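You operate a simulated robot arm through the tools that you are given. There is no shell and no other tool.

You are at the controls of a simulated two-armed robot. One attempt, no reset.

TASK
Take the napkin from the worktop under the window and hang it over the handle of the oven door.
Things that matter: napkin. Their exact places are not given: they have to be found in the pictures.

Only the result counts: the job must be done as asked and must still hold three seconds after the hand-in. Knocking over, shifting, dropping, spilling or breaking anything else fails it. Flat cloth is picked up by pressing the open fingertips on it (5 to 10 N) and closing them slowly along it; thin cloth reads only 2 to 8 mm in the jaws.

THE ROBOT
Two 7-joint arms with two-finger parallel grippers on one trunk, on a base that moves. Base frame: it is fixed to the floor where the robot stands at the start and does not move with it; the origin is under the middle of the robot, x ahead of it, y to its left, z up. Readings come in mm, degrees, newtons and seconds.
The left shoulder is at the start at [70, 177, 995], the right one opposite. With the tool pointing down near the work surface each hand reaches from about 280 to 740 mm from the robot's upright axis, wherever it stands, measured 20 degrees to its own side. Places, roughly: napkin [-1000, -1750, 750]. Payload 3.43 kg a hand.
Tool frame (each hand has its own): the origin (TCP) lies between the finger pads and is the grasp point; the fingertips stand 30 mm ahead of it; z points along the fingers, y is the line along which they close. The gripper opens to 94 mm. The fingers are 28 mm wide and 10 mm thick; the gripper's body (50 by 96 mm) begins 55 mm behind the TCP.
Orientation is that of the tool frame in the base frame, as [roll, pitch, yaw] about the fixed x, y, z axes, in that order (R = Rz(yaw) Ry(pitch) Rx(roll)). With the fingers straight down and closing along the base's y, the tool's x points along the base's -x, its y along +y and its z along -z.

THE INTERFACE
- The arms move only by the tool nudge_tool. It takes "left_motion", "right_motion" or both (then of equal length, played together; a hand with none holds still); each is a list of rows, each a list of 6 numbers: the shift along the base's x, y, z in units of 150 mm (1.0 is 150 mm), then the turn, a rotation vector about the base's x, y, z in units of 90 degrees (1.0 is 90 degrees). In form: [[x, y, z, rx, ry, rz], ...]. A call has 1 to 20 rows; each row is the pose to reach, as a shift and turn from the pose commanded when the call began. "left_claw" and "right_claw" are, for a hand that has rows, the opening, from 0 (shut) to 1 (fully open), set as the call begins (left out, the last holds). A call with a number of a shift or a turn outside -1 to 1 is refused whole. Each row takes 0.2 s and may step no farther than 50 mm and 8.6 degrees from the row before; otherwise, or with a gripper value out of range, the whole call is refused. Where a pose cannot be reached the arm comes as near as it can. A force on the tool above 40 N (or 10 N above the force at the start of the call, whichever is more), or a blocked arm, ends the call early, and 0.2 s more pass. Each finger travels about 153 mm/s and halts on what it meets, pressing with about 42 N; the grip force reading is that of the motor and also rises with nothing between the fingers. The clock runs only during rows and for 0.2 s after the last one: add rows that repeat a pose to give the fingers time. The reply holds the time, the measured pose of the TCP, the force on the tool along the base axes, the opening and the grip force, in the units named above and with some noise, with the torque about the TCP (base axes, N m) and any sound that the robot's microphone picked up.
- Cameras (640 x 400 px; columns grow to the right, rows downward): "scene" is now at [138.1, -13.5, 1312.6]; the picture's right is [-0.14, -0.99, 0.00], its down [-0.57, 0.08, -0.82] and it looks along [0.81, -0.12, -0.57] (base axes); focal length 268 px, centre (320, 200). "left" rides on the left gripper at [76, -14, -102] in its tool frame; the picture's right is [0.18, 0.98, 0.00], its down [-0.75, 0.14, -0.64] and it looks along [-0.63, 0.12, 0.77] (tool axes); focal length 243 px, centre (320, 200). "right" rides on the right gripper at [76, 14, -103] in its tool frame; the picture's right is [-0.18, 0.98, 0.00], its down [-0.75, -0.14, -0.64] and it looks along [-0.63, -0.12, 0.77] (tool axes); focal length 243 px, centre (320, 200).
- grab_frame(camera): a new picture of that camera. The clock stands still meanwhile.
- raise_lower(by): slides the trunk up (or, below 0, down) by that many mm; the arms and the scene camera ride with it, the base frame stays. It gives what a move gives, with no picture.
- drive_base(legs): drives the robot by 1 to 6 legs, each [ahead, turn to the left] in mm and degrees, along the robot's own axes; the way and the turn of a leg run together, so that a leg with both is an arc; at most 1500 mm and 180 degrees a leg. The arms and the cameras ride along, it lands a little off, and it stops where it bumps. It gives what a move gives.
- aim_head(pan, tilt): turns the head with the scene camera to pan (to the left, within 86 degrees either way) and tilt (down, from -29 to 69), counted from straight ahead of the robot. It gives what a move gives.
- pixel_to_xyz(camera, pixels): for up to 12 pixels [column, row] of the newest picture of that camera ("zoom" is the newest enlarged one), the place [x, y, z] in the base frame of the surface seen there, good to about 2 mm. The clock stands still meanwhile.
- zoom(camera, box): a new picture of the part [left, top, right, bottom] of that camera's present view, enlarged. The clock stands still meanwhile.
- sign_off(): hands the job in; it is judged then, once.

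Open the grippers and draw the arms clear of the work before you hand the job in, unless the task says otherwise.

The tools are called after "Call:" by a JSON object that holds its "op" and its "data". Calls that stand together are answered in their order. nudge_tool: Moves the arms, as the interface text tells. Its arguments: {"type":"object","properties":{"left_motion":{"type":"array","items":{"type":"array","items":{"type":"number"}}},"left_claw":{"type":"number"},"right_motion":{"type":"array","items":{"type":"array","items":{"type":"number"}}},"right_claw":{"type":"number"}},"required":[]} The other tools are called the same way: raise_lower (by) moves the trunk up or down; drive_base (legs) drives the base; aim_head (pan, tilt) turns the head that bears the scene camera; grab_frame (camera) takes a picture; pixel_to_xyz (camera, pixels) gives the place of the surface under pixels of a picture; zoom (camera, box) takes an enlarged picture of a part of a camera's view; sign_off () hands the job in.

At the start:

```text
time: 0.0
left_tool_pos: [557.4, 245.1, 1020.7]
left_ee_rot: [-180.0, 0.0, 179.9]
left_contact_force: [0.4, -0.2, -0.5]
left_ft_torque: [0.01, 0.01, 0.01]
left_grip_width: 93.9
left_grip_force: 0.0
right_tool_pos: [379.2, -192.3, 1075.4]
right_ee_rot: [179.8, 0.1, -179.8]
right_contact_force: [0.2, 0.2, 0.1]
right_ft_torque: [0.01, 0.01, -0.02]
right_grip_width: 94.2
right_grip_force: 0.1
trunk travel left (down, up): [-575.0, 265.0]
robot x, y, heading: [-2.7, -1.7, -0.3]
head pan, tilt (commanded): [-8.3, 35.1]
```

scene: 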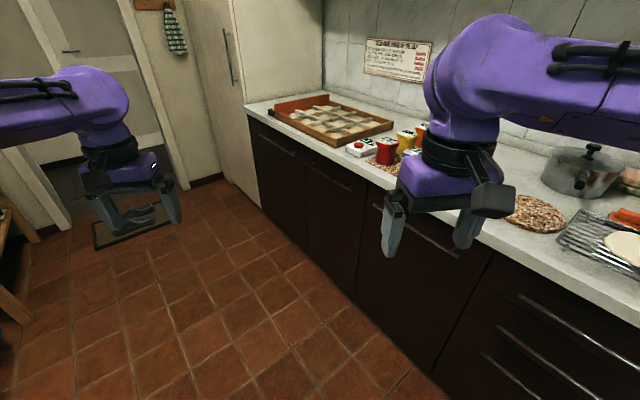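
right: 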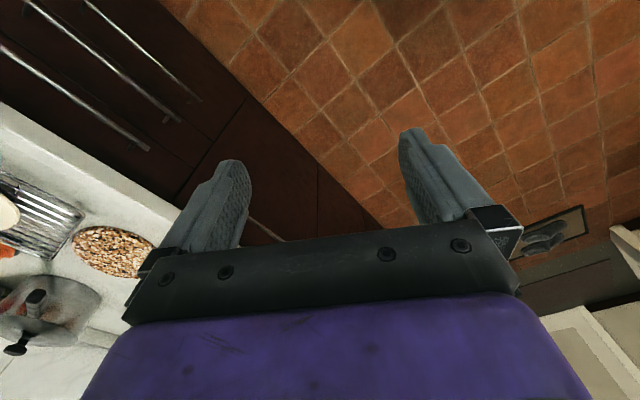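
left: 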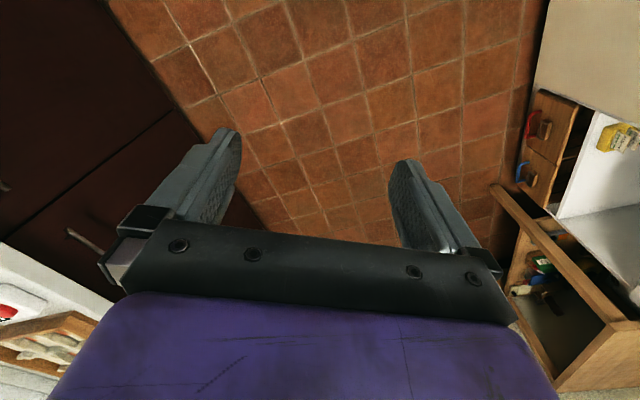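

The scene view shows a counter along the right wall; the napkin is roughly behind and to the right of the robot. I pan the head right to look around first.

Call:
{"op": "aim_head", "data": {"pan": -86, "tilt": 25}}

Call:
{"op": "grab_frame", "data": {"camera": "scene"}}

```text
time: 1.5
left_tool_pos: [556.5, 244.7, 1020.2]
left_ee_rot: [-180.0, -0.1, -180.0]
left_contact_force: [-0.4, -0.1, -0.6]
left_ft_torque: [0.03, -0.01, -0.01]
left_grip_width: 93.9
left_grip_force: 0.0
right_tool_pos: [378.1, -192.9, 1074.3]
right_ee_rot: [180.0, 0.0, 180.0]
right_contact_force: [-0.5, -0.5, -0.3]
right_ft_torque: [-0.01, 0.02, 0.01]
right_grip_width: 94.2
right_grip_force: 0.0
trunk travel left (down, up): [-575.0, 265.0]
robot x, y, heading: [3.7, -1.7, -0.1]
head pan, tilt (commanded): [-85.9, 25.0]
```

```text
taken
```

scene: 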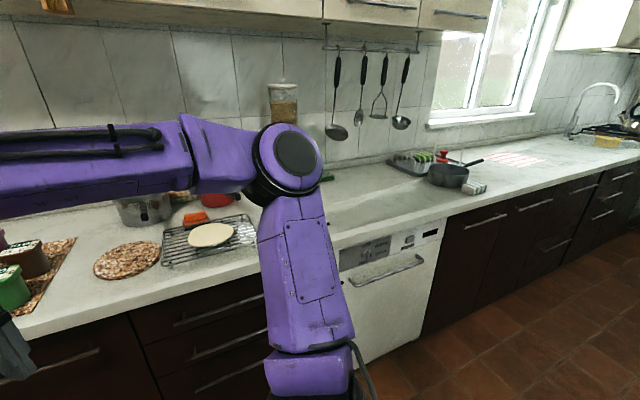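

A pinkish striped cloth appears near (515,160) under the window, and a white appliance with a handle at (390,270). I zoom on both and measure.

Call:
{"op": "zoom", "data": {"camera": "scene", "box": [380, 110, 640, 270]}}

Call:
{"op": "pixel_to_xyz", "data": {"camera": "scene", "pixels": [[515, 160], [475, 187], [390, 270], [355, 280], [420, 262], [450, 173], [600, 140], [440, 215], [560, 180]]}}

Call:
{"op": "zoom", "data": {"camera": "scene", "box": [320, 200, 480, 300]}}

```text
2.46 times, centred on (510, 190) of scene
```

zoom: 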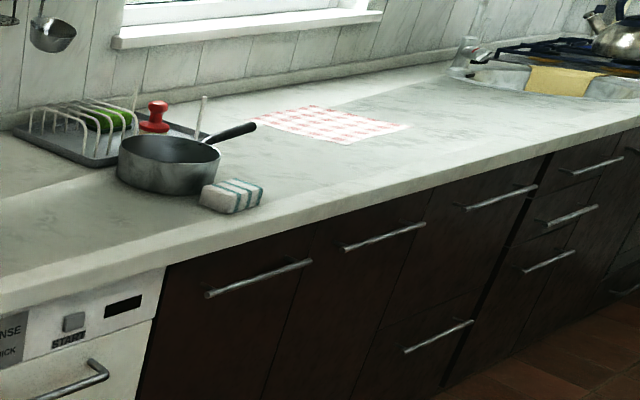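

```text
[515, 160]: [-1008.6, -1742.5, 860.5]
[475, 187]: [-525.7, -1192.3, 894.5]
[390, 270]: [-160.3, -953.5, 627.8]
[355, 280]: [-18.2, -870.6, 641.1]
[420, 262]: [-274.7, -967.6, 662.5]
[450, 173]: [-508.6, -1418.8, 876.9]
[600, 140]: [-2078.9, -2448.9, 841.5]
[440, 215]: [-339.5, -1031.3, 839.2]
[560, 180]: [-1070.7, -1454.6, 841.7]
```

```text
4.00 times, centred on (400, 250) of scene
```

zoom: 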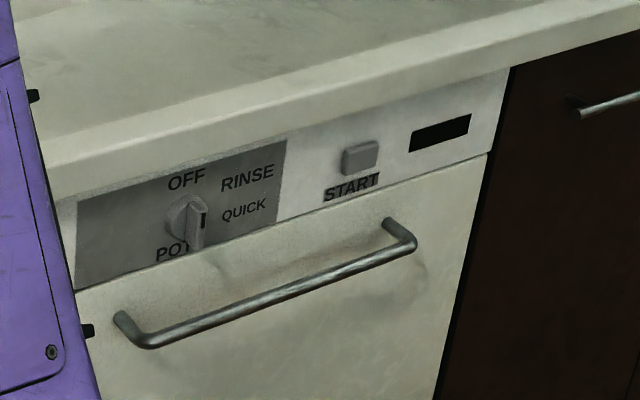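

The white appliance is a dishwasher (OFF/RINSE/QUICK), so not the oven. The napkin is the red-white checked cloth at about [-1008,-1742,850]; I look the other way for the oven.

Call:
{"op": "aim_head", "data": {"pan": 86, "tilt": 25}}

Call:
{"op": "grab_frame", "data": {"camera": "scene"}}

Call:
{"op": "aim_head", "data": {"pan": 20, "tilt": 25}}

Call:
{"op": "grab_frame", "data": {"camera": "scene"}}

```text
time: 4.1
left_tool_pos: [557.7, 245.1, 1019.2]
left_ee_rot: [-180.0, 0.1, -180.0]
left_contact_force: [-0.2, 0.0, 0.4]
left_ft_torque: [0.0, 0.03, 0.0]
left_grip_width: 94.1
left_grip_force: 0.0
right_tool_pos: [377.5, -193.0, 1074.8]
right_ee_rot: [179.9, 0.1, -179.9]
right_contact_force: [0.2, -0.2, 0.3]
right_ft_torque: [0.01, -0.02, 0.02]
right_grip_width: 94.0
right_grip_force: 0.1
trunk travel left (down, up): [-575.0, 265.0]
robot x, y, heading: [1.9, 1.9, -0.0]
head pan, tilt (commanded): [85.9, 25.0]
```

```text
taken
```

scene: 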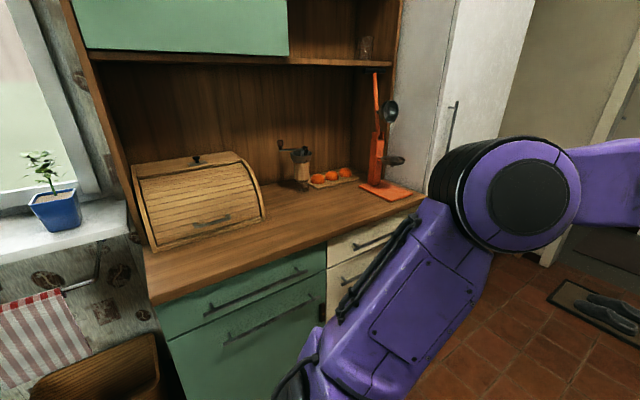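

```text
time: 5.5
left_tool_pos: [557.6, 245.9, 1020.5]
left_ee_rot: [180.0, 0.0, -180.0]
left_contact_force: [-0.7, 0.5, 0.1]
left_ft_torque: [-0.01, 0.05, -0.01]
left_grip_width: 94.1
left_grip_force: 0.0
right_tool_pos: [378.2, -191.4, 1074.5]
right_ee_rot: [179.9, 0.1, -180.0]
right_contact_force: [0.4, 0.3, 0.2]
right_ft_torque: [0.03, -0.01, -0.01]
right_grip_width: 94.0
right_grip_force: 0.1
trunk travel left (down, up): [-575.0, 265.0]
robot x, y, heading: [2.1, -2.5, -0.1]
head pan, tilt (commanded): [20.0, 25.0]
```

```text
taken
```

scene: 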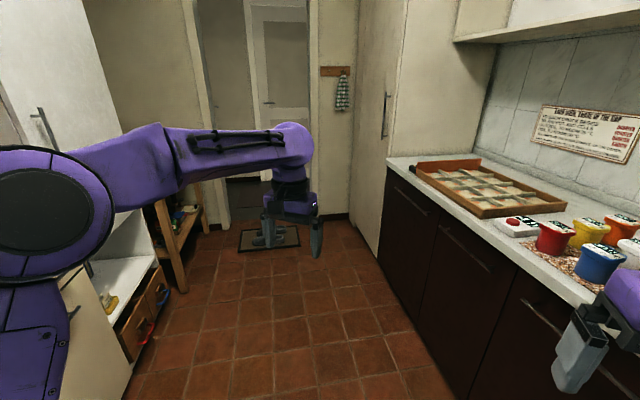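

No oven this way either; the hob is at the far right end of the counter, so the oven is likely there or behind me. The arms stay inside about 660 mm while the counter edge is about 720 mm off, so I turn right 60 degrees and look on.

Call:
{"op": "drive_base", "data": {"legs": [[0, -60]]}}

Call:
{"op": "aim_head", "data": {"pan": -70, "tilt": 25}}

Call:
{"op": "grab_frame", "data": {"camera": "scene"}}

```text
time: 8.5
left_tool_pos: [489.5, -363.3, 1019.9]
left_ee_rot: [179.9, 0.1, 119.5]
left_contact_force: [-0.3, 0.3, 0.2]
left_ft_torque: [0.03, 0.03, -0.01]
left_grip_width: 93.9
left_grip_force: 0.1
right_tool_pos: [18.9, -424.1, 1074.8]
right_ee_rot: [179.9, 0.0, 119.7]
right_contact_force: [-0.3, 0.7, -0.3]
right_ft_torque: [-0.01, 0.0, 0.02]
right_grip_width: 94.2
right_grip_force: 0.0
trunk travel left (down, up): [-575.0, 265.0]
robot x, y, heading: [-1.4, -3.9, -60.3]
head pan, tilt (commanded): [20.0, 25.0]
```

```text
time: 10.2
left_tool_pos: [488.6, -363.8, 1020.3]
left_ee_rot: [180.0, 0.0, 119.7]
left_contact_force: [-0.5, 0.2, 0.3]
left_ft_torque: [-0.06, 0.01, 0.0]
left_grip_width: 93.8
left_grip_force: 0.1
right_tool_pos: [19.3, -423.6, 1074.0]
right_ee_rot: [180.0, 0.0, 119.7]
right_contact_force: [-1.1, 0.5, 0.1]
right_ft_torque: [0.01, 0.0, 0.03]
right_grip_width: 94.2
right_grip_force: 0.1
trunk travel left (down, up): [-575.0, 265.0]
robot x, y, heading: [-2.8, 1.4, -60.4]
head pan, tilt (commanded): [-70.0, 25.0]
```

```text
taken
```

scene: 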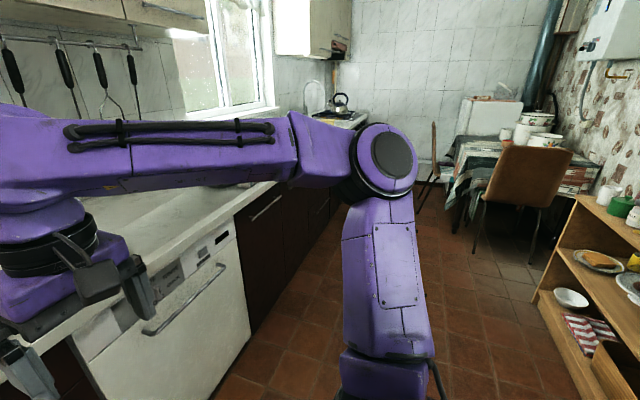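

Down the aisle there is a kettle on a stove at about (340,105), past the sink. I zoom in there to look for the oven door.

Call:
{"op": "zoom", "data": {"camera": "scene", "box": [280, 60, 480, 200]}}

Call:
{"op": "pixel_to_xyz", "data": {"camera": "scene", "pixels": [[340, 110], [350, 122], [330, 185], [435, 205], [500, 200], [560, 290], [600, 240], [300, 330], [440, 300], [540, 290]]}}

```text
2.86 times, centred on (380, 130) of scene
```

zoom: 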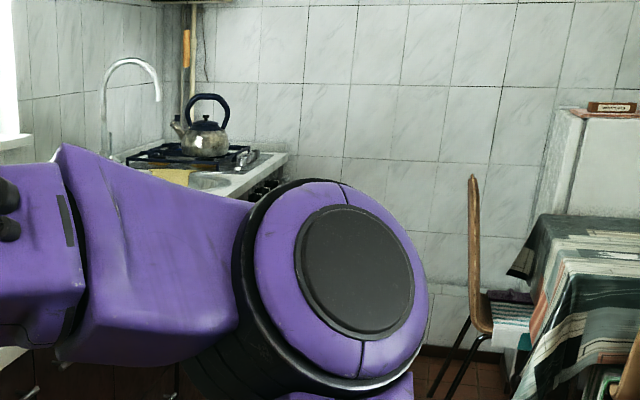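

```text
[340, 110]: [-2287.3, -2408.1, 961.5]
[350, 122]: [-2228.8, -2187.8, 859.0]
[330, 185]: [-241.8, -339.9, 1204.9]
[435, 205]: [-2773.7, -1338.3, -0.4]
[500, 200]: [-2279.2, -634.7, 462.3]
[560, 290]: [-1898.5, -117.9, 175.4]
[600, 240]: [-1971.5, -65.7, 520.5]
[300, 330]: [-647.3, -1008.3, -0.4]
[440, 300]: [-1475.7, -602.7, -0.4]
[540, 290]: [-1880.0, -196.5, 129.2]
```

The robot now faces the counter squarely (heading -60), with the aisle running along heading -150. I turn right 90 degrees to face down the aisle and look at the stove.

Call:
{"op": "drive_base", "data": {"legs": [[0, -90]]}}

Call:
{"op": "aim_head", "data": {"pan": 10, "tilt": 25}}

Call:
{"op": "grab_frame", "data": {"camera": "scene"}}

```text
time: 14.5
left_tool_pos: [-375.7, -479.3, 1020.2]
left_ee_rot: [180.0, 0.0, 28.0]
left_contact_force: [-0.2, 0.2, 0.8]
left_ft_torque: [0.04, 0.02, -0.01]
left_grip_width: 94.1
left_grip_force: 0.1
right_tool_pos: [-423.3, -8.5, 1074.7]
right_ee_rot: [179.8, 0.0, 28.1]
right_contact_force: [-0.1, 1.0, 0.4]
right_ft_torque: [0.01, -0.02, -0.04]
right_grip_width: 94.1
right_grip_force: 0.0
trunk travel left (down, up): [-575.0, 265.0]
robot x, y, heading: [1.4, -2.0, -151.8]
head pan, tilt (commanded): [-70.0, 25.0]
```

```text
time: 16.0
left_tool_pos: [-375.4, -479.1, 1019.8]
left_ee_rot: [-179.9, 0.0, 28.2]
left_contact_force: [0.6, 0.3, 0.0]
left_ft_torque: [-0.03, 0.04, 0.03]
left_grip_width: 94.2
left_grip_force: 0.1
right_tool_pos: [-424.3, -9.8, 1074.9]
right_ee_rot: [179.9, 0.1, 28.2]
right_contact_force: [0.5, 0.4, -0.5]
right_ft_torque: [0.0, -0.02, 0.03]
right_grip_width: 93.9
right_grip_force: 0.1
trunk travel left (down, up): [-575.0, 265.0]
robot x, y, heading: [-1.3, -4.5, -151.7]
head pan, tilt (commanded): [10.0, 25.0]
```

```text
taken
```

scene: 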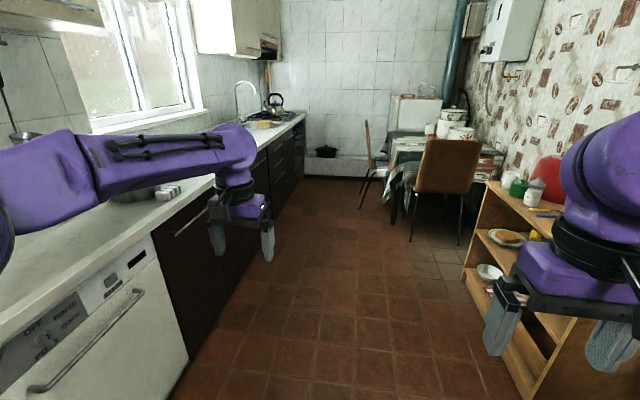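

The aisle is clear. I zoom on the stove at the end of the counter near (285,130).

Call:
{"op": "zoom", "data": {"camera": "scene", "box": [225, 80, 345, 215]}}

Call:
{"op": "pixel_to_xyz", "data": {"camera": "scene", "pixels": [[292, 140], [297, 150], [299, 165], [275, 190], [302, 122], [265, 155], [325, 152], [280, 160], [230, 290], [170, 390]]}}

```text
2.96 times, centred on (285, 148) of scene
```

zoom: 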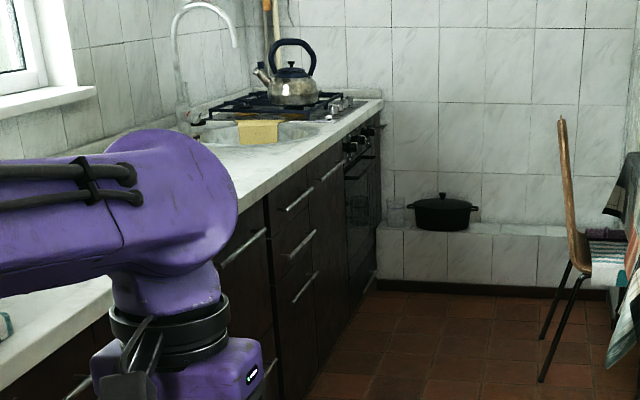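

```text
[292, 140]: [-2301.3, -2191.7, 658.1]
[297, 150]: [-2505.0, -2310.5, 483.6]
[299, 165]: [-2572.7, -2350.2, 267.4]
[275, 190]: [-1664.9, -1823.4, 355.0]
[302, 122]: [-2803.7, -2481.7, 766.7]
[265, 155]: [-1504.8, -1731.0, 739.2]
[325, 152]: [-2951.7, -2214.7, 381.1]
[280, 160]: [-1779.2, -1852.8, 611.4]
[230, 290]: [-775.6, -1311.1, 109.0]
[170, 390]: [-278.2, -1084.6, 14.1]
```

The oven is under the hob at the counter's end (knobs and dark door around u≈3.1–3.4 m down the aisle). I drive down the aisle to a spot abreast of the napkin, then turn to face the counter.

Call:
{"op": "drive_base", "data": {"legs": [[0, 5.5], [1480, 0], [0, 86]]}}

Call:
{"op": "aim_head", "data": {"pan": -20, "tilt": 40}}

Call:
{"op": "grab_frame", "data": {"camera": "scene"}}

```text
time: 27.5
left_tool_pos: [-722.3, -1174.5, 1019.6]
left_ee_rot: [179.9, -0.1, 120.9]
left_contact_force: [-0.1, 0.1, -0.1]
left_ft_torque: [0.01, -0.06, -0.01]
left_grip_width: 94.0
left_grip_force: 0.0
right_tool_pos: [-1189.8, -1246.0, 1074.2]
right_ee_rot: [180.0, 0.0, 120.9]
right_contact_force: [1.2, 0.2, -0.5]
right_ft_torque: [-0.03, -0.02, -0.01]
right_grip_width: 93.9
right_grip_force: 0.2
trunk travel left (down, up): [-575.0, 265.0]
robot x, y, heading: [-1218.0, -820.0, -59.2]
head pan, tilt (commanded): [10.0, 25.0]
```

```text
time: 28.4
left_tool_pos: [-721.5, -1174.6, 1021.8]
left_ee_rot: [-179.9, 0.0, 120.9]
left_contact_force: [0.3, 0.3, -0.3]
left_ft_torque: [-0.01, 0.01, 0.04]
left_grip_width: 94.0
left_grip_force: 0.1
right_tool_pos: [-1190.7, -1244.7, 1075.3]
right_ee_rot: [-180.0, 0.0, 120.9]
right_contact_force: [-0.1, 0.4, 0.0]
right_ft_torque: [-0.01, 0.03, 0.01]
right_grip_width: 94.3
right_grip_force: 0.1
trunk travel left (down, up): [-575.0, 265.0]
robot x, y, heading: [-1220.0, -823.1, -59.1]
head pan, tilt (commanded): [-20.0, 40.0]
```

```text
taken
```

scene: 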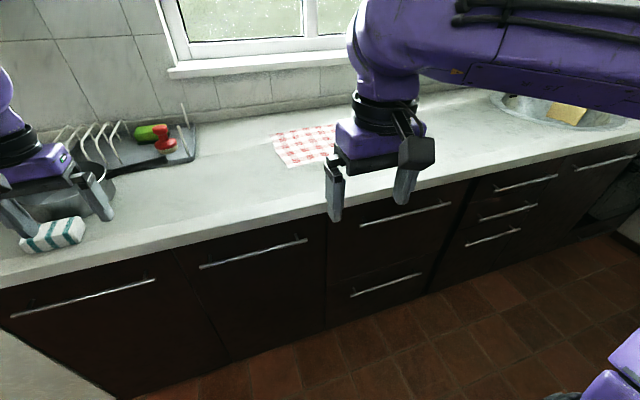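

The napkin is visible at about (305,145), partly behind the right gripper. From here I also look to the right for the oven door and its handle.

Call:
{"op": "aim_head", "data": {"pan": -62, "tilt": 22}}

Call:
{"op": "grab_frame", "data": {"camera": "scene"}}

```text
time: 29.5
left_tool_pos: [-722.0, -1173.9, 1021.5]
left_ee_rot: [-179.9, 0.0, 121.0]
left_contact_force: [0.1, -0.4, -0.3]
left_ft_torque: [-0.03, -0.02, 0.02]
left_grip_width: 94.0
left_grip_force: 0.0
right_tool_pos: [-1190.4, -1246.0, 1075.0]
right_ee_rot: [-179.9, 0.0, 121.1]
right_contact_force: [-0.7, -0.1, -0.2]
right_ft_torque: [-0.04, -0.03, 0.01]
right_grip_width: 93.8
right_grip_force: 0.1
trunk travel left (down, up): [-575.0, 265.0]
robot x, y, heading: [-1218.7, -825.1, -59.1]
head pan, tilt (commanded): [-62.0, 22.0]
```

```text
taken
```

scene: 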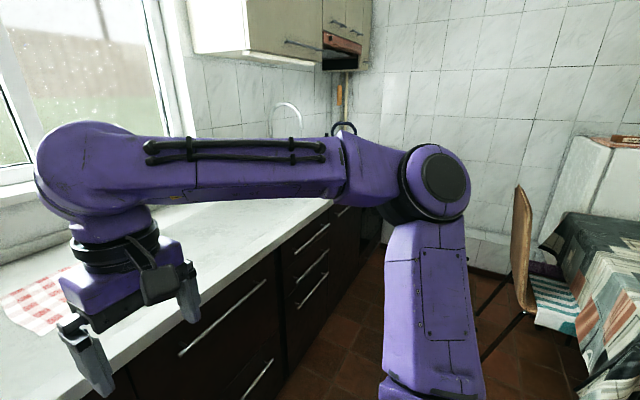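

The right arm hides the oven. I turn to face it directly (about 72 degrees right) so I can zoom between the arms.

Call:
{"op": "drive_base", "data": {"legs": [[0, -74]]}}

Call:
{"op": "aim_head", "data": {"pan": 0, "tilt": 22}}

Call:
{"op": "grab_frame", "data": {"camera": "scene"}}

```text
time: 33.2
left_tool_pos: [-1429.4, -1394.1, 1019.5]
left_ee_rot: [-180.0, 0.1, 45.9]
left_contact_force: [0.4, 0.2, 0.1]
left_ft_torque: [0.01, -0.02, -0.01]
left_grip_width: 94.1
left_grip_force: 0.1
right_tool_pos: [-1618.3, -958.7, 1074.6]
right_ee_rot: [180.0, 0.0, 45.9]
right_contact_force: [0.0, 1.4, 0.8]
right_ft_torque: [-0.01, -0.03, 0.01]
right_grip_width: 94.1
right_grip_force: 0.1
trunk travel left (down, up): [-575.0, 265.0]
robot x, y, heading: [-1217.4, -821.5, -134.0]
head pan, tilt (commanded): [-62.0, 22.0]
```

```text
time: 34.5
left_tool_pos: [-1431.2, -1392.6, 1020.8]
left_ee_rot: [-179.9, 0.0, 45.8]
left_contact_force: [0.9, 0.5, 0.5]
left_ft_torque: [-0.02, -0.02, 0.04]
left_grip_width: 94.0
left_grip_force: 0.0
right_tool_pos: [-1619.4, -959.5, 1073.7]
right_ee_rot: [-180.0, 0.0, 46.0]
right_contact_force: [-0.1, 0.2, 0.0]
right_ft_torque: [0.0, -0.04, 0.02]
right_grip_width: 94.0
right_grip_force: 0.0
trunk travel left (down, up): [-575.0, 265.0]
robot x, y, heading: [-1217.4, -819.9, -134.3]
head pan, tilt (commanded): [0.0, 22.0]
```

```text
taken
```

scene: 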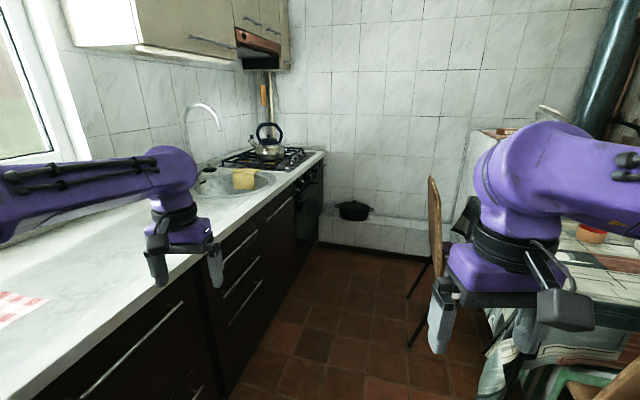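

The oven is now in view at about (308,195). I zoom on it.

Call:
{"op": "zoom", "data": {"camera": "scene", "box": [264, 140, 344, 280]}}

Call:
{"op": "zoom", "data": {"camera": "scene", "box": [285, 160, 333, 200]}}

```text
2.86 times, centred on (304, 210) of scene
```

zoom: 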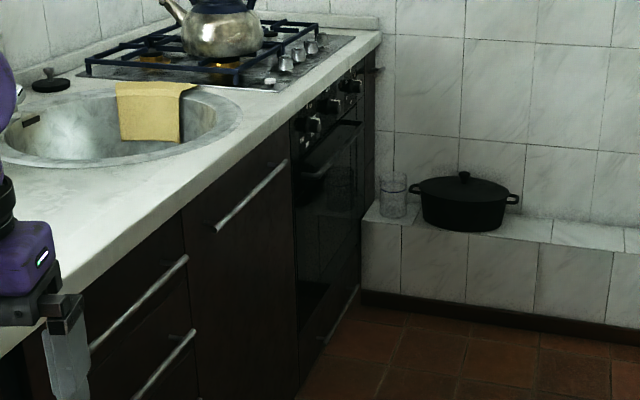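

```text
10.00 times, centred on (309, 180) of scene
```

zoom: 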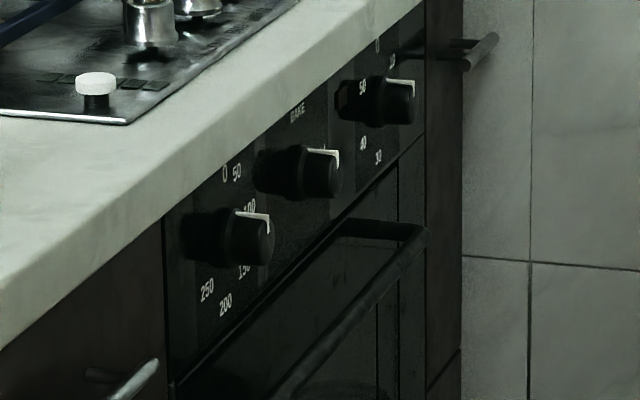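

The oven handle is the dark round bar below the three knobs, visible in the zoom from (290,390) to (420,235). I measure the bar, the knobs, the door and the counter edge.

Call:
{"op": "pixel_to_xyz", "data": {"camera": "zoom", "pixels": [[412, 232], [385, 272], [340, 325], [300, 378], [380, 230], [260, 330], [264, 240], [332, 175], [408, 103], [250, 165], [350, 360], [440, 380]]}}

Call:
{"op": "zoom", "data": {"camera": "scene", "box": [285, 180, 333, 220]}}

Call:
{"op": "pixel_to_xyz", "data": {"camera": "zoom", "pixels": [[412, 32], [300, 178], [250, 235], [200, 290], [170, 330], [150, 300], [300, 100], [340, 200], [380, 150]]}}

```text
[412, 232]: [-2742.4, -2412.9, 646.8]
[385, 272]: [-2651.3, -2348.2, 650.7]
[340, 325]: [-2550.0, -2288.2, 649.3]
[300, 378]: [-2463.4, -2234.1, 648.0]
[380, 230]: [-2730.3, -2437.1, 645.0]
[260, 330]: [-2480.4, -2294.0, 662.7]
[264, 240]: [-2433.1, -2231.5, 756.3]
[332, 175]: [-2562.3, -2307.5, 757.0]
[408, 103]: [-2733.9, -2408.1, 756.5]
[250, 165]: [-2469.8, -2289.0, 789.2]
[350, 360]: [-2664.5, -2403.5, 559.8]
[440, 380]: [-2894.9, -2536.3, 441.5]
```

```text
10.00 times, centred on (309, 200) of scene
```

zoom: 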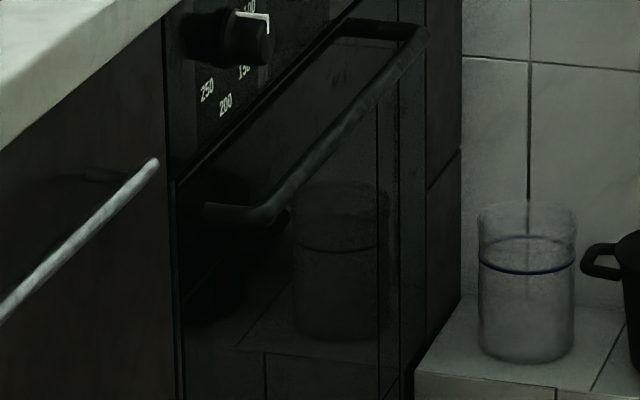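

```text
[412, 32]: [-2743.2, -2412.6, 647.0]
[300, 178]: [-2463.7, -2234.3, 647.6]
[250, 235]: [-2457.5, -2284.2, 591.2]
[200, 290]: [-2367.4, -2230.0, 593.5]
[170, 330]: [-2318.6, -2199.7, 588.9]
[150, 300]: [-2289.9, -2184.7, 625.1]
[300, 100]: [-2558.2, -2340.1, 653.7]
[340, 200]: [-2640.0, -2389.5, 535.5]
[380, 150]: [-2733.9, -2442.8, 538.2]
```

The bar runs along the door at z≈645, about 30 mm clear of the door, with knobs above it (z≈757) protruding about as far. Now I turn back toward the napkin to measure it.

Call:
{"op": "drive_base", "data": {"legs": [[0, 74]]}}

Call:
{"op": "aim_head", "data": {"pan": -15, "tilt": 35}}

Call:
{"op": "nudge_tool", "data": {"right_motion": [[-0.2, 0.05, 0.05, 0, 0, 0], [-0.5, 0.1, 0.1, 0, 0, 0], [-0.8, 0.2, 0.2, 0, 0, 0]]}}

Call:
{"op": "grab_frame", "data": {"camera": "scene"}}

Call:
{"op": "grab_frame", "data": {"camera": "right"}}

```text
time: 38.1
left_tool_pos: [-722.9, -1176.9, 1020.4]
left_ee_rot: [-180.0, 0.0, 120.6]
left_contact_force: [0.4, -0.4, 0.5]
left_ft_torque: [-0.01, -0.01, 0.01]
left_grip_width: 94.2
left_grip_force: 0.0
right_tool_pos: [-1192.3, -1246.5, 1074.8]
right_ee_rot: [180.0, 0.1, 120.6]
right_contact_force: [-0.6, -0.6, -1.1]
right_ft_torque: [-0.04, 0.02, 0.0]
right_grip_width: 94.0
right_grip_force: 0.0
trunk travel left (down, up): [-575.0, 265.0]
robot x, y, heading: [-1215.0, -820.5, -59.5]
head pan, tilt (commanded): [0.0, 22.0]
```

```text
time: 38.9
left_tool_pos: [-724.0, -1177.7, 1021.2]
left_ee_rot: [-180.0, -0.1, 120.6]
left_contact_force: [-0.1, 0.1, -0.4]
left_ft_torque: [-0.01, 0.0, -0.01]
left_grip_width: 93.9
left_grip_force: 0.1
right_tool_pos: [-1192.3, -1245.6, 1074.8]
right_ee_rot: [179.9, 0.0, 120.6]
right_contact_force: [-0.1, 0.7, 0.1]
right_ft_torque: [-0.01, 0.02, -0.03]
right_grip_width: 94.1
right_grip_force: 0.0
trunk travel left (down, up): [-575.0, 265.0]
robot x, y, heading: [-1218.2, -820.6, -59.6]
head pan, tilt (commanded): [-15.0, 35.0]
```

```text
time: 39.7
left_tool_pos: [-724.7, -1176.7, 1020.9]
left_ee_rot: [179.9, 0.2, 120.7]
left_contact_force: [-0.5, 0.8, -0.1]
left_ft_torque: [-0.03, 0.03, 0.05]
left_grip_width: 94.2
left_grip_force: 0.1
right_tool_pos: [-1312.5, -1215.2, 1105.1]
right_ee_rot: [179.8, 0.1, 120.6]
right_contact_force: [-0.8, 0.1, 0.1]
right_ft_torque: [-0.04, 0.01, 0.0]
right_grip_width: 94.3
right_grip_force: 0.1
trunk travel left (down, up): [-575.0, 265.0]
robot x, y, heading: [-1217.7, -819.7, -59.0]
head pan, tilt (commanded): [-15.0, 35.0]
```

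```text
taken
```

scene: 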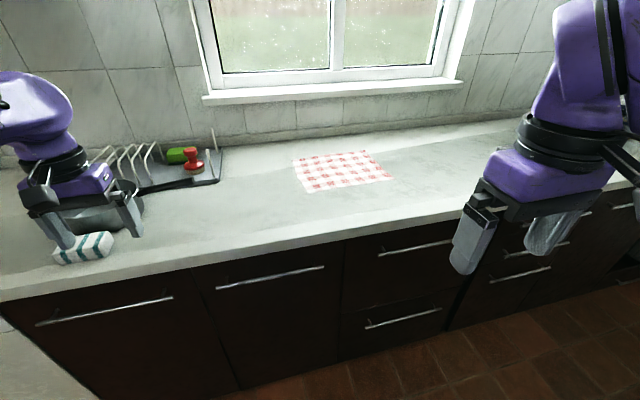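

```text
taken
```

right: 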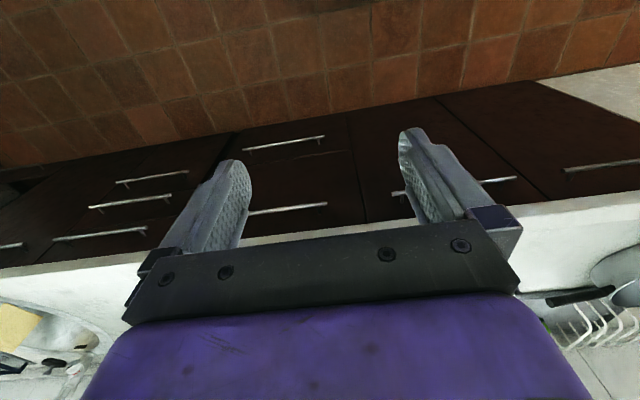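

The napkin lies clear on the counter, centred about (345,170). I zoom on it and measure its corners.

Call:
{"op": "zoom", "data": {"camera": "scene", "box": [280, 135, 408, 215]}}

Call:
{"op": "pixel_to_xyz", "data": {"camera": "scene", "pixels": [[295, 162], [372, 152], [392, 178], [308, 191], [345, 170], [280, 175], [345, 215], [420, 165], [380, 222], [345, 145], [200, 180], [212, 178]]}}

```text
5.00 times, centred on (344, 175) of scene
```

zoom: 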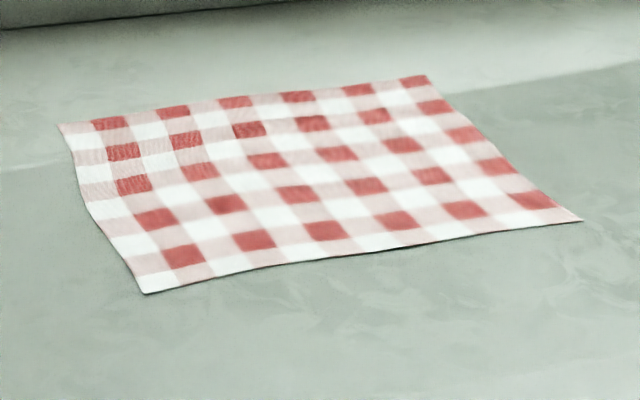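

```text
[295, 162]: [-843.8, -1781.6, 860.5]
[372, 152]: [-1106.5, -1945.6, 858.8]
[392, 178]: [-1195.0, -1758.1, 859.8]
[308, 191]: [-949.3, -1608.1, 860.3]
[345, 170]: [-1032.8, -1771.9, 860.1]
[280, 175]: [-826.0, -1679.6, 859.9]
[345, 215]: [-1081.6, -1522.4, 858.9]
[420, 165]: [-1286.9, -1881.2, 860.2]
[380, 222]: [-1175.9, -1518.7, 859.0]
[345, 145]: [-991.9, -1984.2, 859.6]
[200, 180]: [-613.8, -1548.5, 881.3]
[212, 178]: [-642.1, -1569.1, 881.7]
```

The napkin is about 300 mm (along the counter) by 205 mm, with its centre near [-1023,-1773,860]. I drive to stand squarely in front of it, so both hands can reach its short edges.

Call:
{"op": "drive_base", "data": {"legs": [[0, -50.6], [400, 0], [0, 50]]}}

Call:
{"op": "aim_head", "data": {"pan": 0, "tilt": 45}}

Call:
{"op": "grab_frame", "data": {"camera": "scene"}}

```text
time: 46.7
left_tool_pos: [-862.9, -1556.2, 1020.5]
left_ee_rot: [179.9, 0.0, 119.8]
left_contact_force: [-0.7, -0.6, 0.7]
left_ft_torque: [0.04, 0.0, 0.03]
left_grip_width: 94.1
left_grip_force: 0.1
right_tool_pos: [-1451.1, -1587.6, 1105.4]
right_ee_rot: [-180.0, 0.1, 119.9]
right_contact_force: [0.4, -0.3, -0.8]
right_ft_torque: [0.0, 0.01, -0.02]
right_grip_width: 93.9
right_grip_force: 0.0
trunk travel left (down, up): [-575.0, 265.0]
robot x, y, heading: [-1356.1, -1193.1, -60.2]
head pan, tilt (commanded): [-15.0, 35.0]
```

```text
time: 47.5
left_tool_pos: [-863.4, -1556.5, 1020.3]
left_ee_rot: [-179.9, -0.1, 119.9]
left_contact_force: [-0.2, -0.2, -0.1]
left_ft_torque: [0.01, 0.0, -0.01]
left_grip_width: 93.6
left_grip_force: 0.1
right_tool_pos: [-1450.8, -1587.6, 1104.9]
right_ee_rot: [-179.9, 0.0, 120.0]
right_contact_force: [0.3, -0.1, 0.7]
right_ft_torque: [0.02, 0.0, -0.03]
right_grip_width: 94.0
right_grip_force: 0.1
trunk travel left (down, up): [-575.0, 265.0]
robot x, y, heading: [-1353.5, -1193.2, -60.0]
head pan, tilt (commanded): [0.0, 45.0]
```

```text
taken
```

scene: 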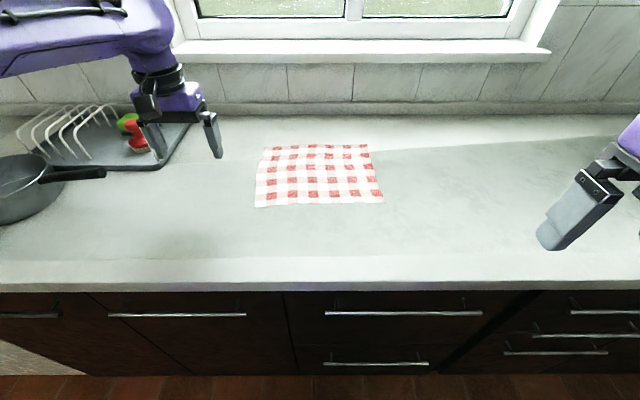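

Now I'm squarely in front; the napkin spans (255..383, 145..207). I zoom and measure corners and the midpoints of the short edges accurately.

Call:
{"op": "zoom", "data": {"camera": "scene", "box": [240, 130, 400, 230]}}

Call:
{"op": "pixel_to_xyz", "data": {"camera": "zoom", "pixels": [[95, 70], [508, 60], [575, 292], [60, 308], [78, 185], [540, 165], [320, 180], [110, 185], [510, 170], [300, 62], [320, 300]]}}

```text
4.00 times, centred on (320, 180) of scene
```

zoom: 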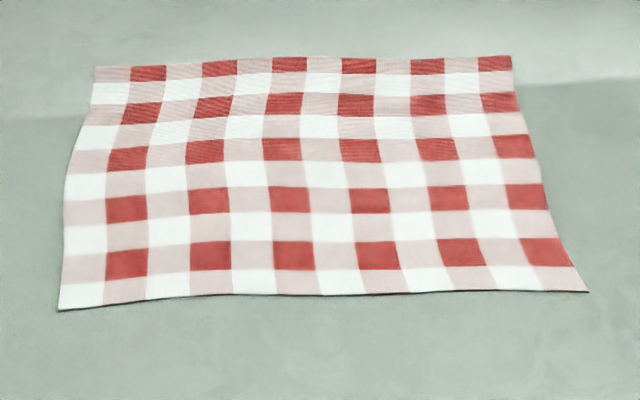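

```text
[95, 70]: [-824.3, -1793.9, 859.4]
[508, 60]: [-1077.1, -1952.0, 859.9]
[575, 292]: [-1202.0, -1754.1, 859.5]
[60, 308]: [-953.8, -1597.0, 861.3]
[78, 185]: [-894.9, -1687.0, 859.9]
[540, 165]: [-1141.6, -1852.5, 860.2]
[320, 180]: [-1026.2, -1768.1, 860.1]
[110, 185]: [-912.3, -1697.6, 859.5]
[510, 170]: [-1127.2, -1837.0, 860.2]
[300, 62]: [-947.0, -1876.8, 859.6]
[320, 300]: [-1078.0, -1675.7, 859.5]
```

The napkin is about 298 x 235 mm, turned 2 degrees from the counter. Plan: each hand grips the middle of a short edge, closing across the napkin, so it can be carried as a folded sheet; I start turning and bringing both hands above those spots.

Call:
{"op": "nudge_tool", "data": {"left_motion": [[-0.021, -0.068, -0.009, 0, 0, -0.067], [-0.042, -0.136, -0.018, 0, 0, -0.133], [-0.063, -0.204, -0.027, 0, 0, -0.2], [-0.084, -0.272, -0.036, 0, 0, -0.267], [-0.105, -0.34, -0.045, 0, 0, -0.333]], "right_motion": [[0.148, -0.112, -0.047, 0, 0, 0.067], [0.296, -0.224, -0.093, 0, 0, 0.133], [0.444, -0.336, -0.14, 0, 0, 0.2], [0.592, -0.448, -0.186, 0, 0, 0.267], [0.74, -0.56, -0.233, 0, 0, 0.333]], "left_claw": 1, "right_claw": 1}}

Call:
{"op": "nudge_tool", "data": {"left_motion": [[-0.021, -0.068, -0.009, 0, 0, -0.067], [-0.042, -0.136, -0.018, 0, 0, -0.133], [-0.063, -0.204, -0.027, 0, 0, -0.2], [-0.084, -0.272, -0.036, 0, 0, -0.267], [-0.105, -0.34, -0.045, 0, 0, -0.333]], "right_motion": [[0.148, -0.112, -0.047, 0, 0, 0.067], [0.296, -0.224, -0.093, 0, 0, 0.133], [0.444, -0.336, -0.14, 0, 0, 0.2], [0.592, -0.448, -0.186, 0, 0, 0.267], [0.74, -0.56, -0.233, 0, 0, 0.333]]}}

Call:
{"op": "nudge_tool", "data": {"left_motion": [[-0.021, -0.068, -0.009, 0, 0, -0.067], [-0.042, -0.136, -0.018, 0, 0, -0.133], [-0.063, -0.204, -0.027, 0, 0, -0.2], [-0.084, -0.272, -0.036, 0, 0, -0.267], [-0.105, -0.34, -0.045, 0, 0, -0.311]], "right_motion": [[0.148, -0.112, -0.047, 0, 0, 0.067], [0.296, -0.224, -0.093, 0, 0, 0.133], [0.444, -0.336, -0.14, 0, 0, 0.2], [0.592, -0.448, -0.186, 0, 0, 0.267], [0.74, -0.56, -0.233, 0, 0, 0.355]]}}

Call:
{"op": "grab_frame", "data": {"camera": "scene"}}

```text
time: 48.7
left_tool_pos: [-877.1, -1609.0, 1012.7]
left_ee_rot: [-180.0, -0.1, 89.7]
left_contact_force: [0.6, 0.3, 1.1]
left_ft_torque: [0.0, 0.01, 0.03]
left_grip_width: 93.5
left_grip_force: 0.2
right_tool_pos: [-1337.8, -1673.2, 1070.3]
right_ee_rot: [180.0, 0.0, 149.8]
right_contact_force: [-0.1, 0.1, 0.6]
right_ft_torque: [0.02, -0.01, 0.04]
right_grip_width: 94.2
right_grip_force: 0.0
trunk travel left (down, up): [-575.0, 265.0]
robot x, y, heading: [-1351.7, -1194.8, -60.3]
head pan, tilt (commanded): [0.0, 45.0]
```

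```text
time: 49.9
left_tool_pos: [-893.7, -1659.3, 1005.3]
left_ee_rot: [-180.0, -0.1, 59.7]
left_contact_force: [-0.3, -0.6, -0.6]
left_ft_torque: [-0.03, 0.01, 0.03]
left_grip_width: 93.9
left_grip_force: 0.0
right_tool_pos: [-1228.4, -1757.1, 1032.6]
right_ee_rot: [179.9, 0.0, 179.8]
right_contact_force: [0.6, 0.0, 0.2]
right_ft_torque: [-0.01, 0.0, -0.01]
right_grip_width: 94.3
right_grip_force: 0.1
trunk travel left (down, up): [-575.0, 265.0]
robot x, y, heading: [-1350.5, -1194.6, -60.4]
head pan, tilt (commanded): [0.0, 45.0]
```

```text
time: 51.1
left_tool_pos: [-894.1, -1690.4, 993.6]
left_ee_rot: [-179.9, 0.0, 31.8]
left_contact_force: [-0.3, -0.8, -0.1]
left_ft_torque: [0.04, 0.0, -0.02]
left_grip_width: 93.8
left_grip_force: 0.1
left hand out of reach, approached as far as the arm can: row 4, 5
right_tool_pos: [-1146.2, -1833.8, 990.2]
right_ee_rot: [179.9, 0.0, -148.1]
right_contact_force: [0.5, 0.2, -0.5]
right_ft_torque: [-0.01, -0.02, 0.0]
right_grip_width: 94.0
right_grip_force: 0.1
right hand out of reach, approached as far as the arm can: row 5
trunk travel left (down, up): [-575.0, 265.0]
robot x, y, heading: [-1353.2, -1195.0, -60.3]
head pan, tilt (commanded): [0.0, 45.0]
```

```text
taken
```

scene: 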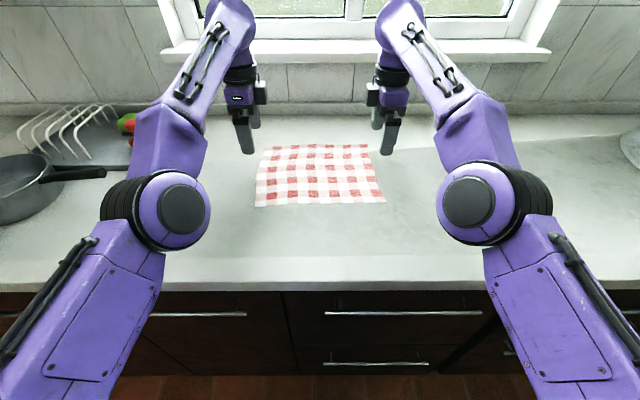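

Both hands turned as wanted but are slightly out of reach. I look down to check the clearance between my base and the cabinets before moving closer.

Call:
{"op": "aim_head", "data": {"pan": 0, "tilt": 69}}

Call:
{"op": "grab_frame", "data": {"camera": "scene"}}

```text
time: 51.9
left_tool_pos: [-893.4, -1690.3, 993.2]
left_ee_rot: [-179.9, 0.0, 31.9]
left_contact_force: [-0.5, -0.8, -0.1]
left_ft_torque: [-0.01, -0.02, 0.0]
left_grip_width: 94.0
left_grip_force: 0.1
right_tool_pos: [-1145.2, -1835.3, 991.7]
right_ee_rot: [-180.0, -0.1, -148.3]
right_contact_force: [-0.4, -1.5, 0.4]
right_ft_torque: [0.01, 0.02, -0.01]
right_grip_width: 94.0
right_grip_force: 0.0
trunk travel left (down, up): [-575.0, 265.0]
robot x, y, heading: [-1353.8, -1195.7, -60.2]
head pan, tilt (commanded): [0.0, 68.8]
```

```text
taken
```

scene: 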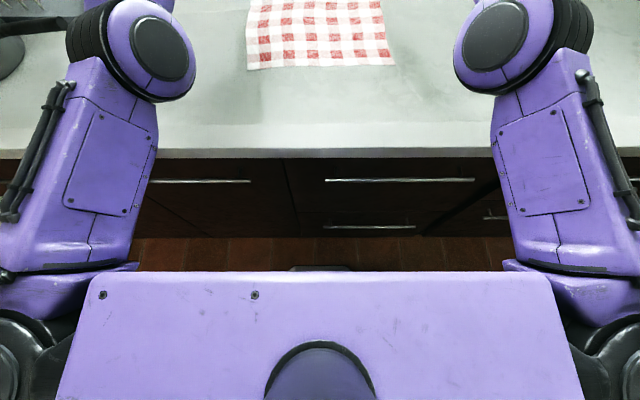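

Only a small piece of the base shows at (320,268) beyond the trunk. I measure it and the handles.

Call:
{"op": "pixel_to_xyz", "data": {"camera": "scene", "pixels": [[320, 268], [320, 260], [200, 262], [450, 262], [320, 276], [400, 180], [370, 227], [320, 240], [320, 155]]}}

Call:
{"op": "zoom", "data": {"camera": "scene", "box": [240, 200, 400, 300]}}

```text
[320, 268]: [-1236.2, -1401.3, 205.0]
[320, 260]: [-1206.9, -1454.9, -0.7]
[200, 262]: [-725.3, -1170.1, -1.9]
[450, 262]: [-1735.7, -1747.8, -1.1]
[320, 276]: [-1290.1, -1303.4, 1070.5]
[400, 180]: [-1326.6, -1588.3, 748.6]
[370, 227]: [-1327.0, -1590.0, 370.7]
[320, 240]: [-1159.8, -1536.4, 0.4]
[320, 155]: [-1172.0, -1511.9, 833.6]
```

```text
4.00 times, centred on (320, 250) of scene
```

zoom: 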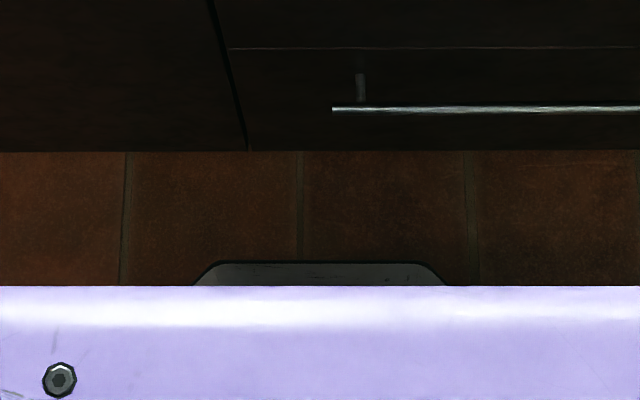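

The base front is about 239 mm ahead of its axis, leaving some 110 mm to the handles and 150 mm to the cabinets. I drive 70 mm forward.

Call:
{"op": "drive_base", "data": {"legs": [[70, 0]]}}

Call:
{"op": "aim_head", "data": {"pan": 0, "tilt": 50}}

Call:
{"op": "zoom", "data": {"camera": "scene", "box": [240, 100, 400, 200]}}

```text
time: 53.0
left_tool_pos: [-862.4, -1746.3, 998.2]
left_ee_rot: [179.6, 0.0, 31.7]
left_contact_force: [-0.3, 0.3, 0.2]
left_ft_torque: [-0.03, -0.01, 0.0]
left_grip_width: 94.1
left_grip_force: 0.2
right_tool_pos: [-1113.9, -1890.8, 996.8]
right_ee_rot: [-179.5, 0.0, -148.3]
right_contact_force: [-0.6, 1.0, -0.2]
right_ft_torque: [-0.06, -0.06, 0.01]
right_grip_width: 94.3
right_grip_force: 0.2
trunk travel left (down, up): [-575.0, 265.0]
robot x, y, heading: [-1317.3, -1256.8, -60.3]
head pan, tilt (commanded): [0.0, 68.8]
```

```text
time: 53.8
left_tool_pos: [-859.8, -1750.4, 993.6]
left_ee_rot: [-180.0, 0.1, 31.8]
left_contact_force: [0.6, 0.3, 0.0]
left_ft_torque: [0.04, -0.02, 0.0]
left_grip_width: 94.0
left_grip_force: 0.1
right_tool_pos: [-1111.3, -1895.8, 991.7]
right_ee_rot: [-179.8, 0.0, -148.3]
right_contact_force: [0.2, -1.2, -0.1]
right_ft_torque: [0.02, -0.03, 0.01]
right_grip_width: 93.9
right_grip_force: 0.1
trunk travel left (down, up): [-575.0, 265.0]
robot x, y, heading: [-1317.9, -1257.9, -60.1]
head pan, tilt (commanded): [0.0, 50.0]
```

```text
4.00 times, centred on (320, 150) of scene
```

zoom: 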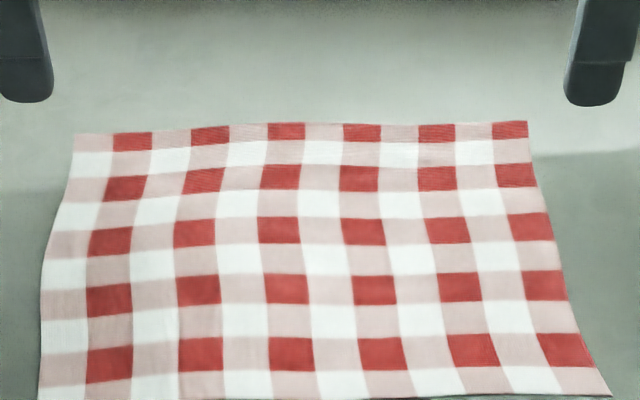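

Closer view is good. I measure the napkin's corners and edge midpoints again from here.

Call:
{"op": "pixel_to_xyz", "data": {"camera": "zoom", "pixels": [[76, 137], [525, 123], [603, 388], [45, 390], [50, 235], [548, 225], [320, 225], [300, 128], [320, 385]]}}

```text
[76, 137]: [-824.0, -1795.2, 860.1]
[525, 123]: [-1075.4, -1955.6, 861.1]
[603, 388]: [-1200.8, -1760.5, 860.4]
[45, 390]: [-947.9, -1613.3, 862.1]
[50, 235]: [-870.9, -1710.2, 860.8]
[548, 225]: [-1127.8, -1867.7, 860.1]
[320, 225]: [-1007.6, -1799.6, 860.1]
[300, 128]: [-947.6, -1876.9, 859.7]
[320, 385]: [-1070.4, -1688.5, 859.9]
```

Edge midpoints are about [-888,-1699] and [-1138,-1857]; grip spots 25 mm inside them. I move both hands over those spots at z≈930 with the jaws at about 60 mm.

Call:
{"op": "nudge_tool", "data": {"left_motion": [[-0.08, 0.06, -0.1, 0, 0, 0], [-0.16, 0.12, -0.2, 0, 0, 0], [-0.25, 0.19, -0.3, 0, 0, 0], [-0.327, 0.253, -0.42, 0, 0, 0], [-0.327, 0.253, -0.42, 0, 0, 0]], "right_motion": [[-0.01, 0.087, -0.1, 0, 0, 0], [-0.02, 0.17, -0.2, 0, 0, 0], [-0.03, 0.26, -0.3, 0, 0, 0], [-0.04, 0.347, -0.42, 0, 0, 0], [-0.04, 0.347, -0.42, 0, 0, 0]], "left_claw": 0.64, "right_claw": 0.64}}

```text
time: 55.0
left_tool_pos: [-889.1, -1773.5, 948.3]
left_ee_rot: [180.0, 0.0, 31.7]
left_contact_force: [0.3, -0.2, 0.7]
left_ft_torque: [0.01, -0.01, 0.02]
left_grip_width: 60.1
left_grip_force: 0.0
left hand out of reach, approached as far as the arm can: row 1, 2, 3, 4, 5
right_tool_pos: [-1082.1, -1885.8, 940.7]
right_ee_rot: [-179.9, 0.0, -148.3]
right_contact_force: [0.3, 0.3, -0.7]
right_ft_torque: [-0.03, -0.03, 0.03]
right_grip_width: 60.4
right_grip_force: 0.0
right hand out of reach, approached as far as the arm can: row 1, 2, 3, 4, 5
trunk travel left (down, up): [-575.0, 265.0]
robot x, y, heading: [-1321.6, -1254.9, -60.4]
head pan, tilt (commanded): [0.0, 50.0]
```

The hands hold the wanted orientation but can't come back to the commanded spots, as if a wrist joint is at its limit. I turn both hands back the other way (cameras inward) in steps, slightly higher.

Call:
{"op": "nudge_tool", "data": {"left_motion": [[0, 0, 0.07, 0, 0, 0.085], [0, 0, 0.14, 0, 0, 0.17], [0, 0, 0.2, 0, 0, 0.255], [0, 0, 0.2, 0, 0, 0.34], [0, 0, 0.2, 0, 0, 0.425], [0, 0, 0.2, 0, 0, 0.51], [0, 0, 0.2, 0, 0, 0.595], [0, 0, 0.2, 0, 0, 0.68], [0, 0, 0.2, 0, 0, 0.765], [0, 0, 0.2, 0, 0, 0.85], [0, 0, 0.2, 0, 0, 0.935], [0, 0, 0.2, 0, 0, 1.0]], "right_motion": [[0, 0, 0.07, 0, 0, -0.085], [0, 0, 0.14, 0, 0, -0.17], [0, 0, 0.2, 0, 0, -0.255], [0, 0, 0.2, 0, 0, -0.34], [0, 0, 0.2, 0, 0, -0.425], [0, 0, 0.2, 0, 0, -0.51], [0, 0, 0.2, 0, 0, -0.595], [0, 0, 0.2, 0, 0, -0.68], [0, 0, 0.2, 0, 0, -0.765], [0, 0, 0.2, 0, 0, -0.85], [0, 0, 0.2, 0, 0, -0.935], [0, 0, 0.2, 0, 0, -1.0]]}}

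```text
time: 57.6
left_tool_pos: [-882.9, -1768.1, 974.8]
left_ee_rot: [179.9, -0.1, 121.9]
left_contact_force: [0.4, -0.6, -0.5]
left_ft_torque: [0.06, -0.02, 0.03]
left_grip_width: 60.4
left_grip_force: 0.0
left hand out of reach, approached as far as the arm can: row 2, 3, 4, 5, 6, 7, 8, 9, 10, 11, 12
right_tool_pos: [-1104.7, -1896.1, 967.5]
right_ee_rot: [-180.0, -0.1, 121.6]
right_contact_force: [0.3, 0.6, 0.3]
right_ft_torque: [0.05, -0.03, -0.03]
right_grip_width: 60.3
right_grip_force: 0.0
right hand out of reach, approached as far as the arm can: row 2, 3, 4, 5, 6, 7, 8, 9, 10, 11, 12
trunk travel left (down, up): [-575.0, 265.0]
robot x, y, heading: [-1320.0, -1254.7, -60.4]
head pan, tilt (commanded): [0.0, 50.0]
```

Even at the natural yaw they stay about 50 mm too far out, so it isn't the wrist. I test by commanding both hands back toward me to see whether they follow.

Call:
{"op": "nudge_tool", "data": {"left_motion": [[-0.1, 0.17, 0.05, 0, 0, 0], [-0.2, 0.34, 0.1, 0, 0, 0], [-0.3, 0.51, 0.15, 0, 0, 0], [-0.4, 0.68, 0.2, 0, 0, 0], [-0.4, 0.68, 0.2, 0, 0, 0]], "right_motion": [[-0.1, 0.17, 0.05, 0, 0, 0], [-0.2, 0.34, 0.1, 0, 0, 0], [-0.3, 0.51, 0.15, 0, 0, 0], [-0.4, 0.68, 0.2, 0, 0, 0], [-0.4, 0.68, 0.2, 0, 0, 0]]}}

Call:
{"op": "grab_frame", "data": {"camera": "scene"}}

```text
time: 58.8
left_tool_pos: [-912.7, -1753.3, 1037.4]
left_ee_rot: [180.0, -0.1, 121.8]
left_contact_force: [0.5, 0.6, 0.6]
left_ft_torque: [0.02, 0.0, -0.01]
left_grip_width: 59.9
left_grip_force: 0.0
left hand out of reach, approached as far as the arm can: row 1, 2, 3, 4, 5
right_tool_pos: [-1102.1, -1867.5, 1030.2]
right_ee_rot: [-179.9, 0.1, 121.6]
right_contact_force: [-1.1, 0.2, -0.8]
right_ft_torque: [0.01, 0.01, -0.01]
right_grip_width: 60.4
right_grip_force: 0.0
right hand out of reach, approached as far as the arm can: row 1, 2, 3, 4, 5
trunk travel left (down, up): [-575.0, 265.0]
robot x, y, heading: [-1317.4, -1251.9, -60.4]
head pan, tilt (commanded): [0.0, 50.0]
```

```text
taken
```

scene: 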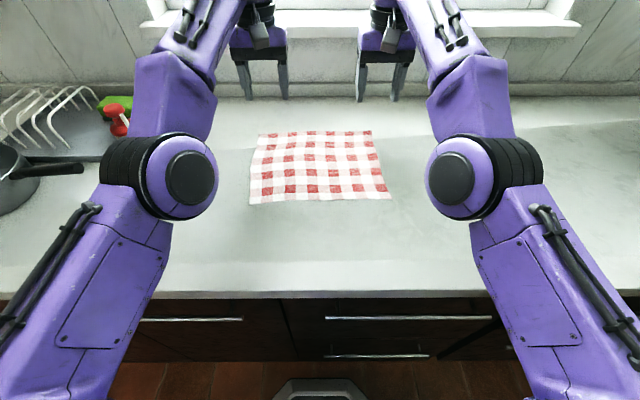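

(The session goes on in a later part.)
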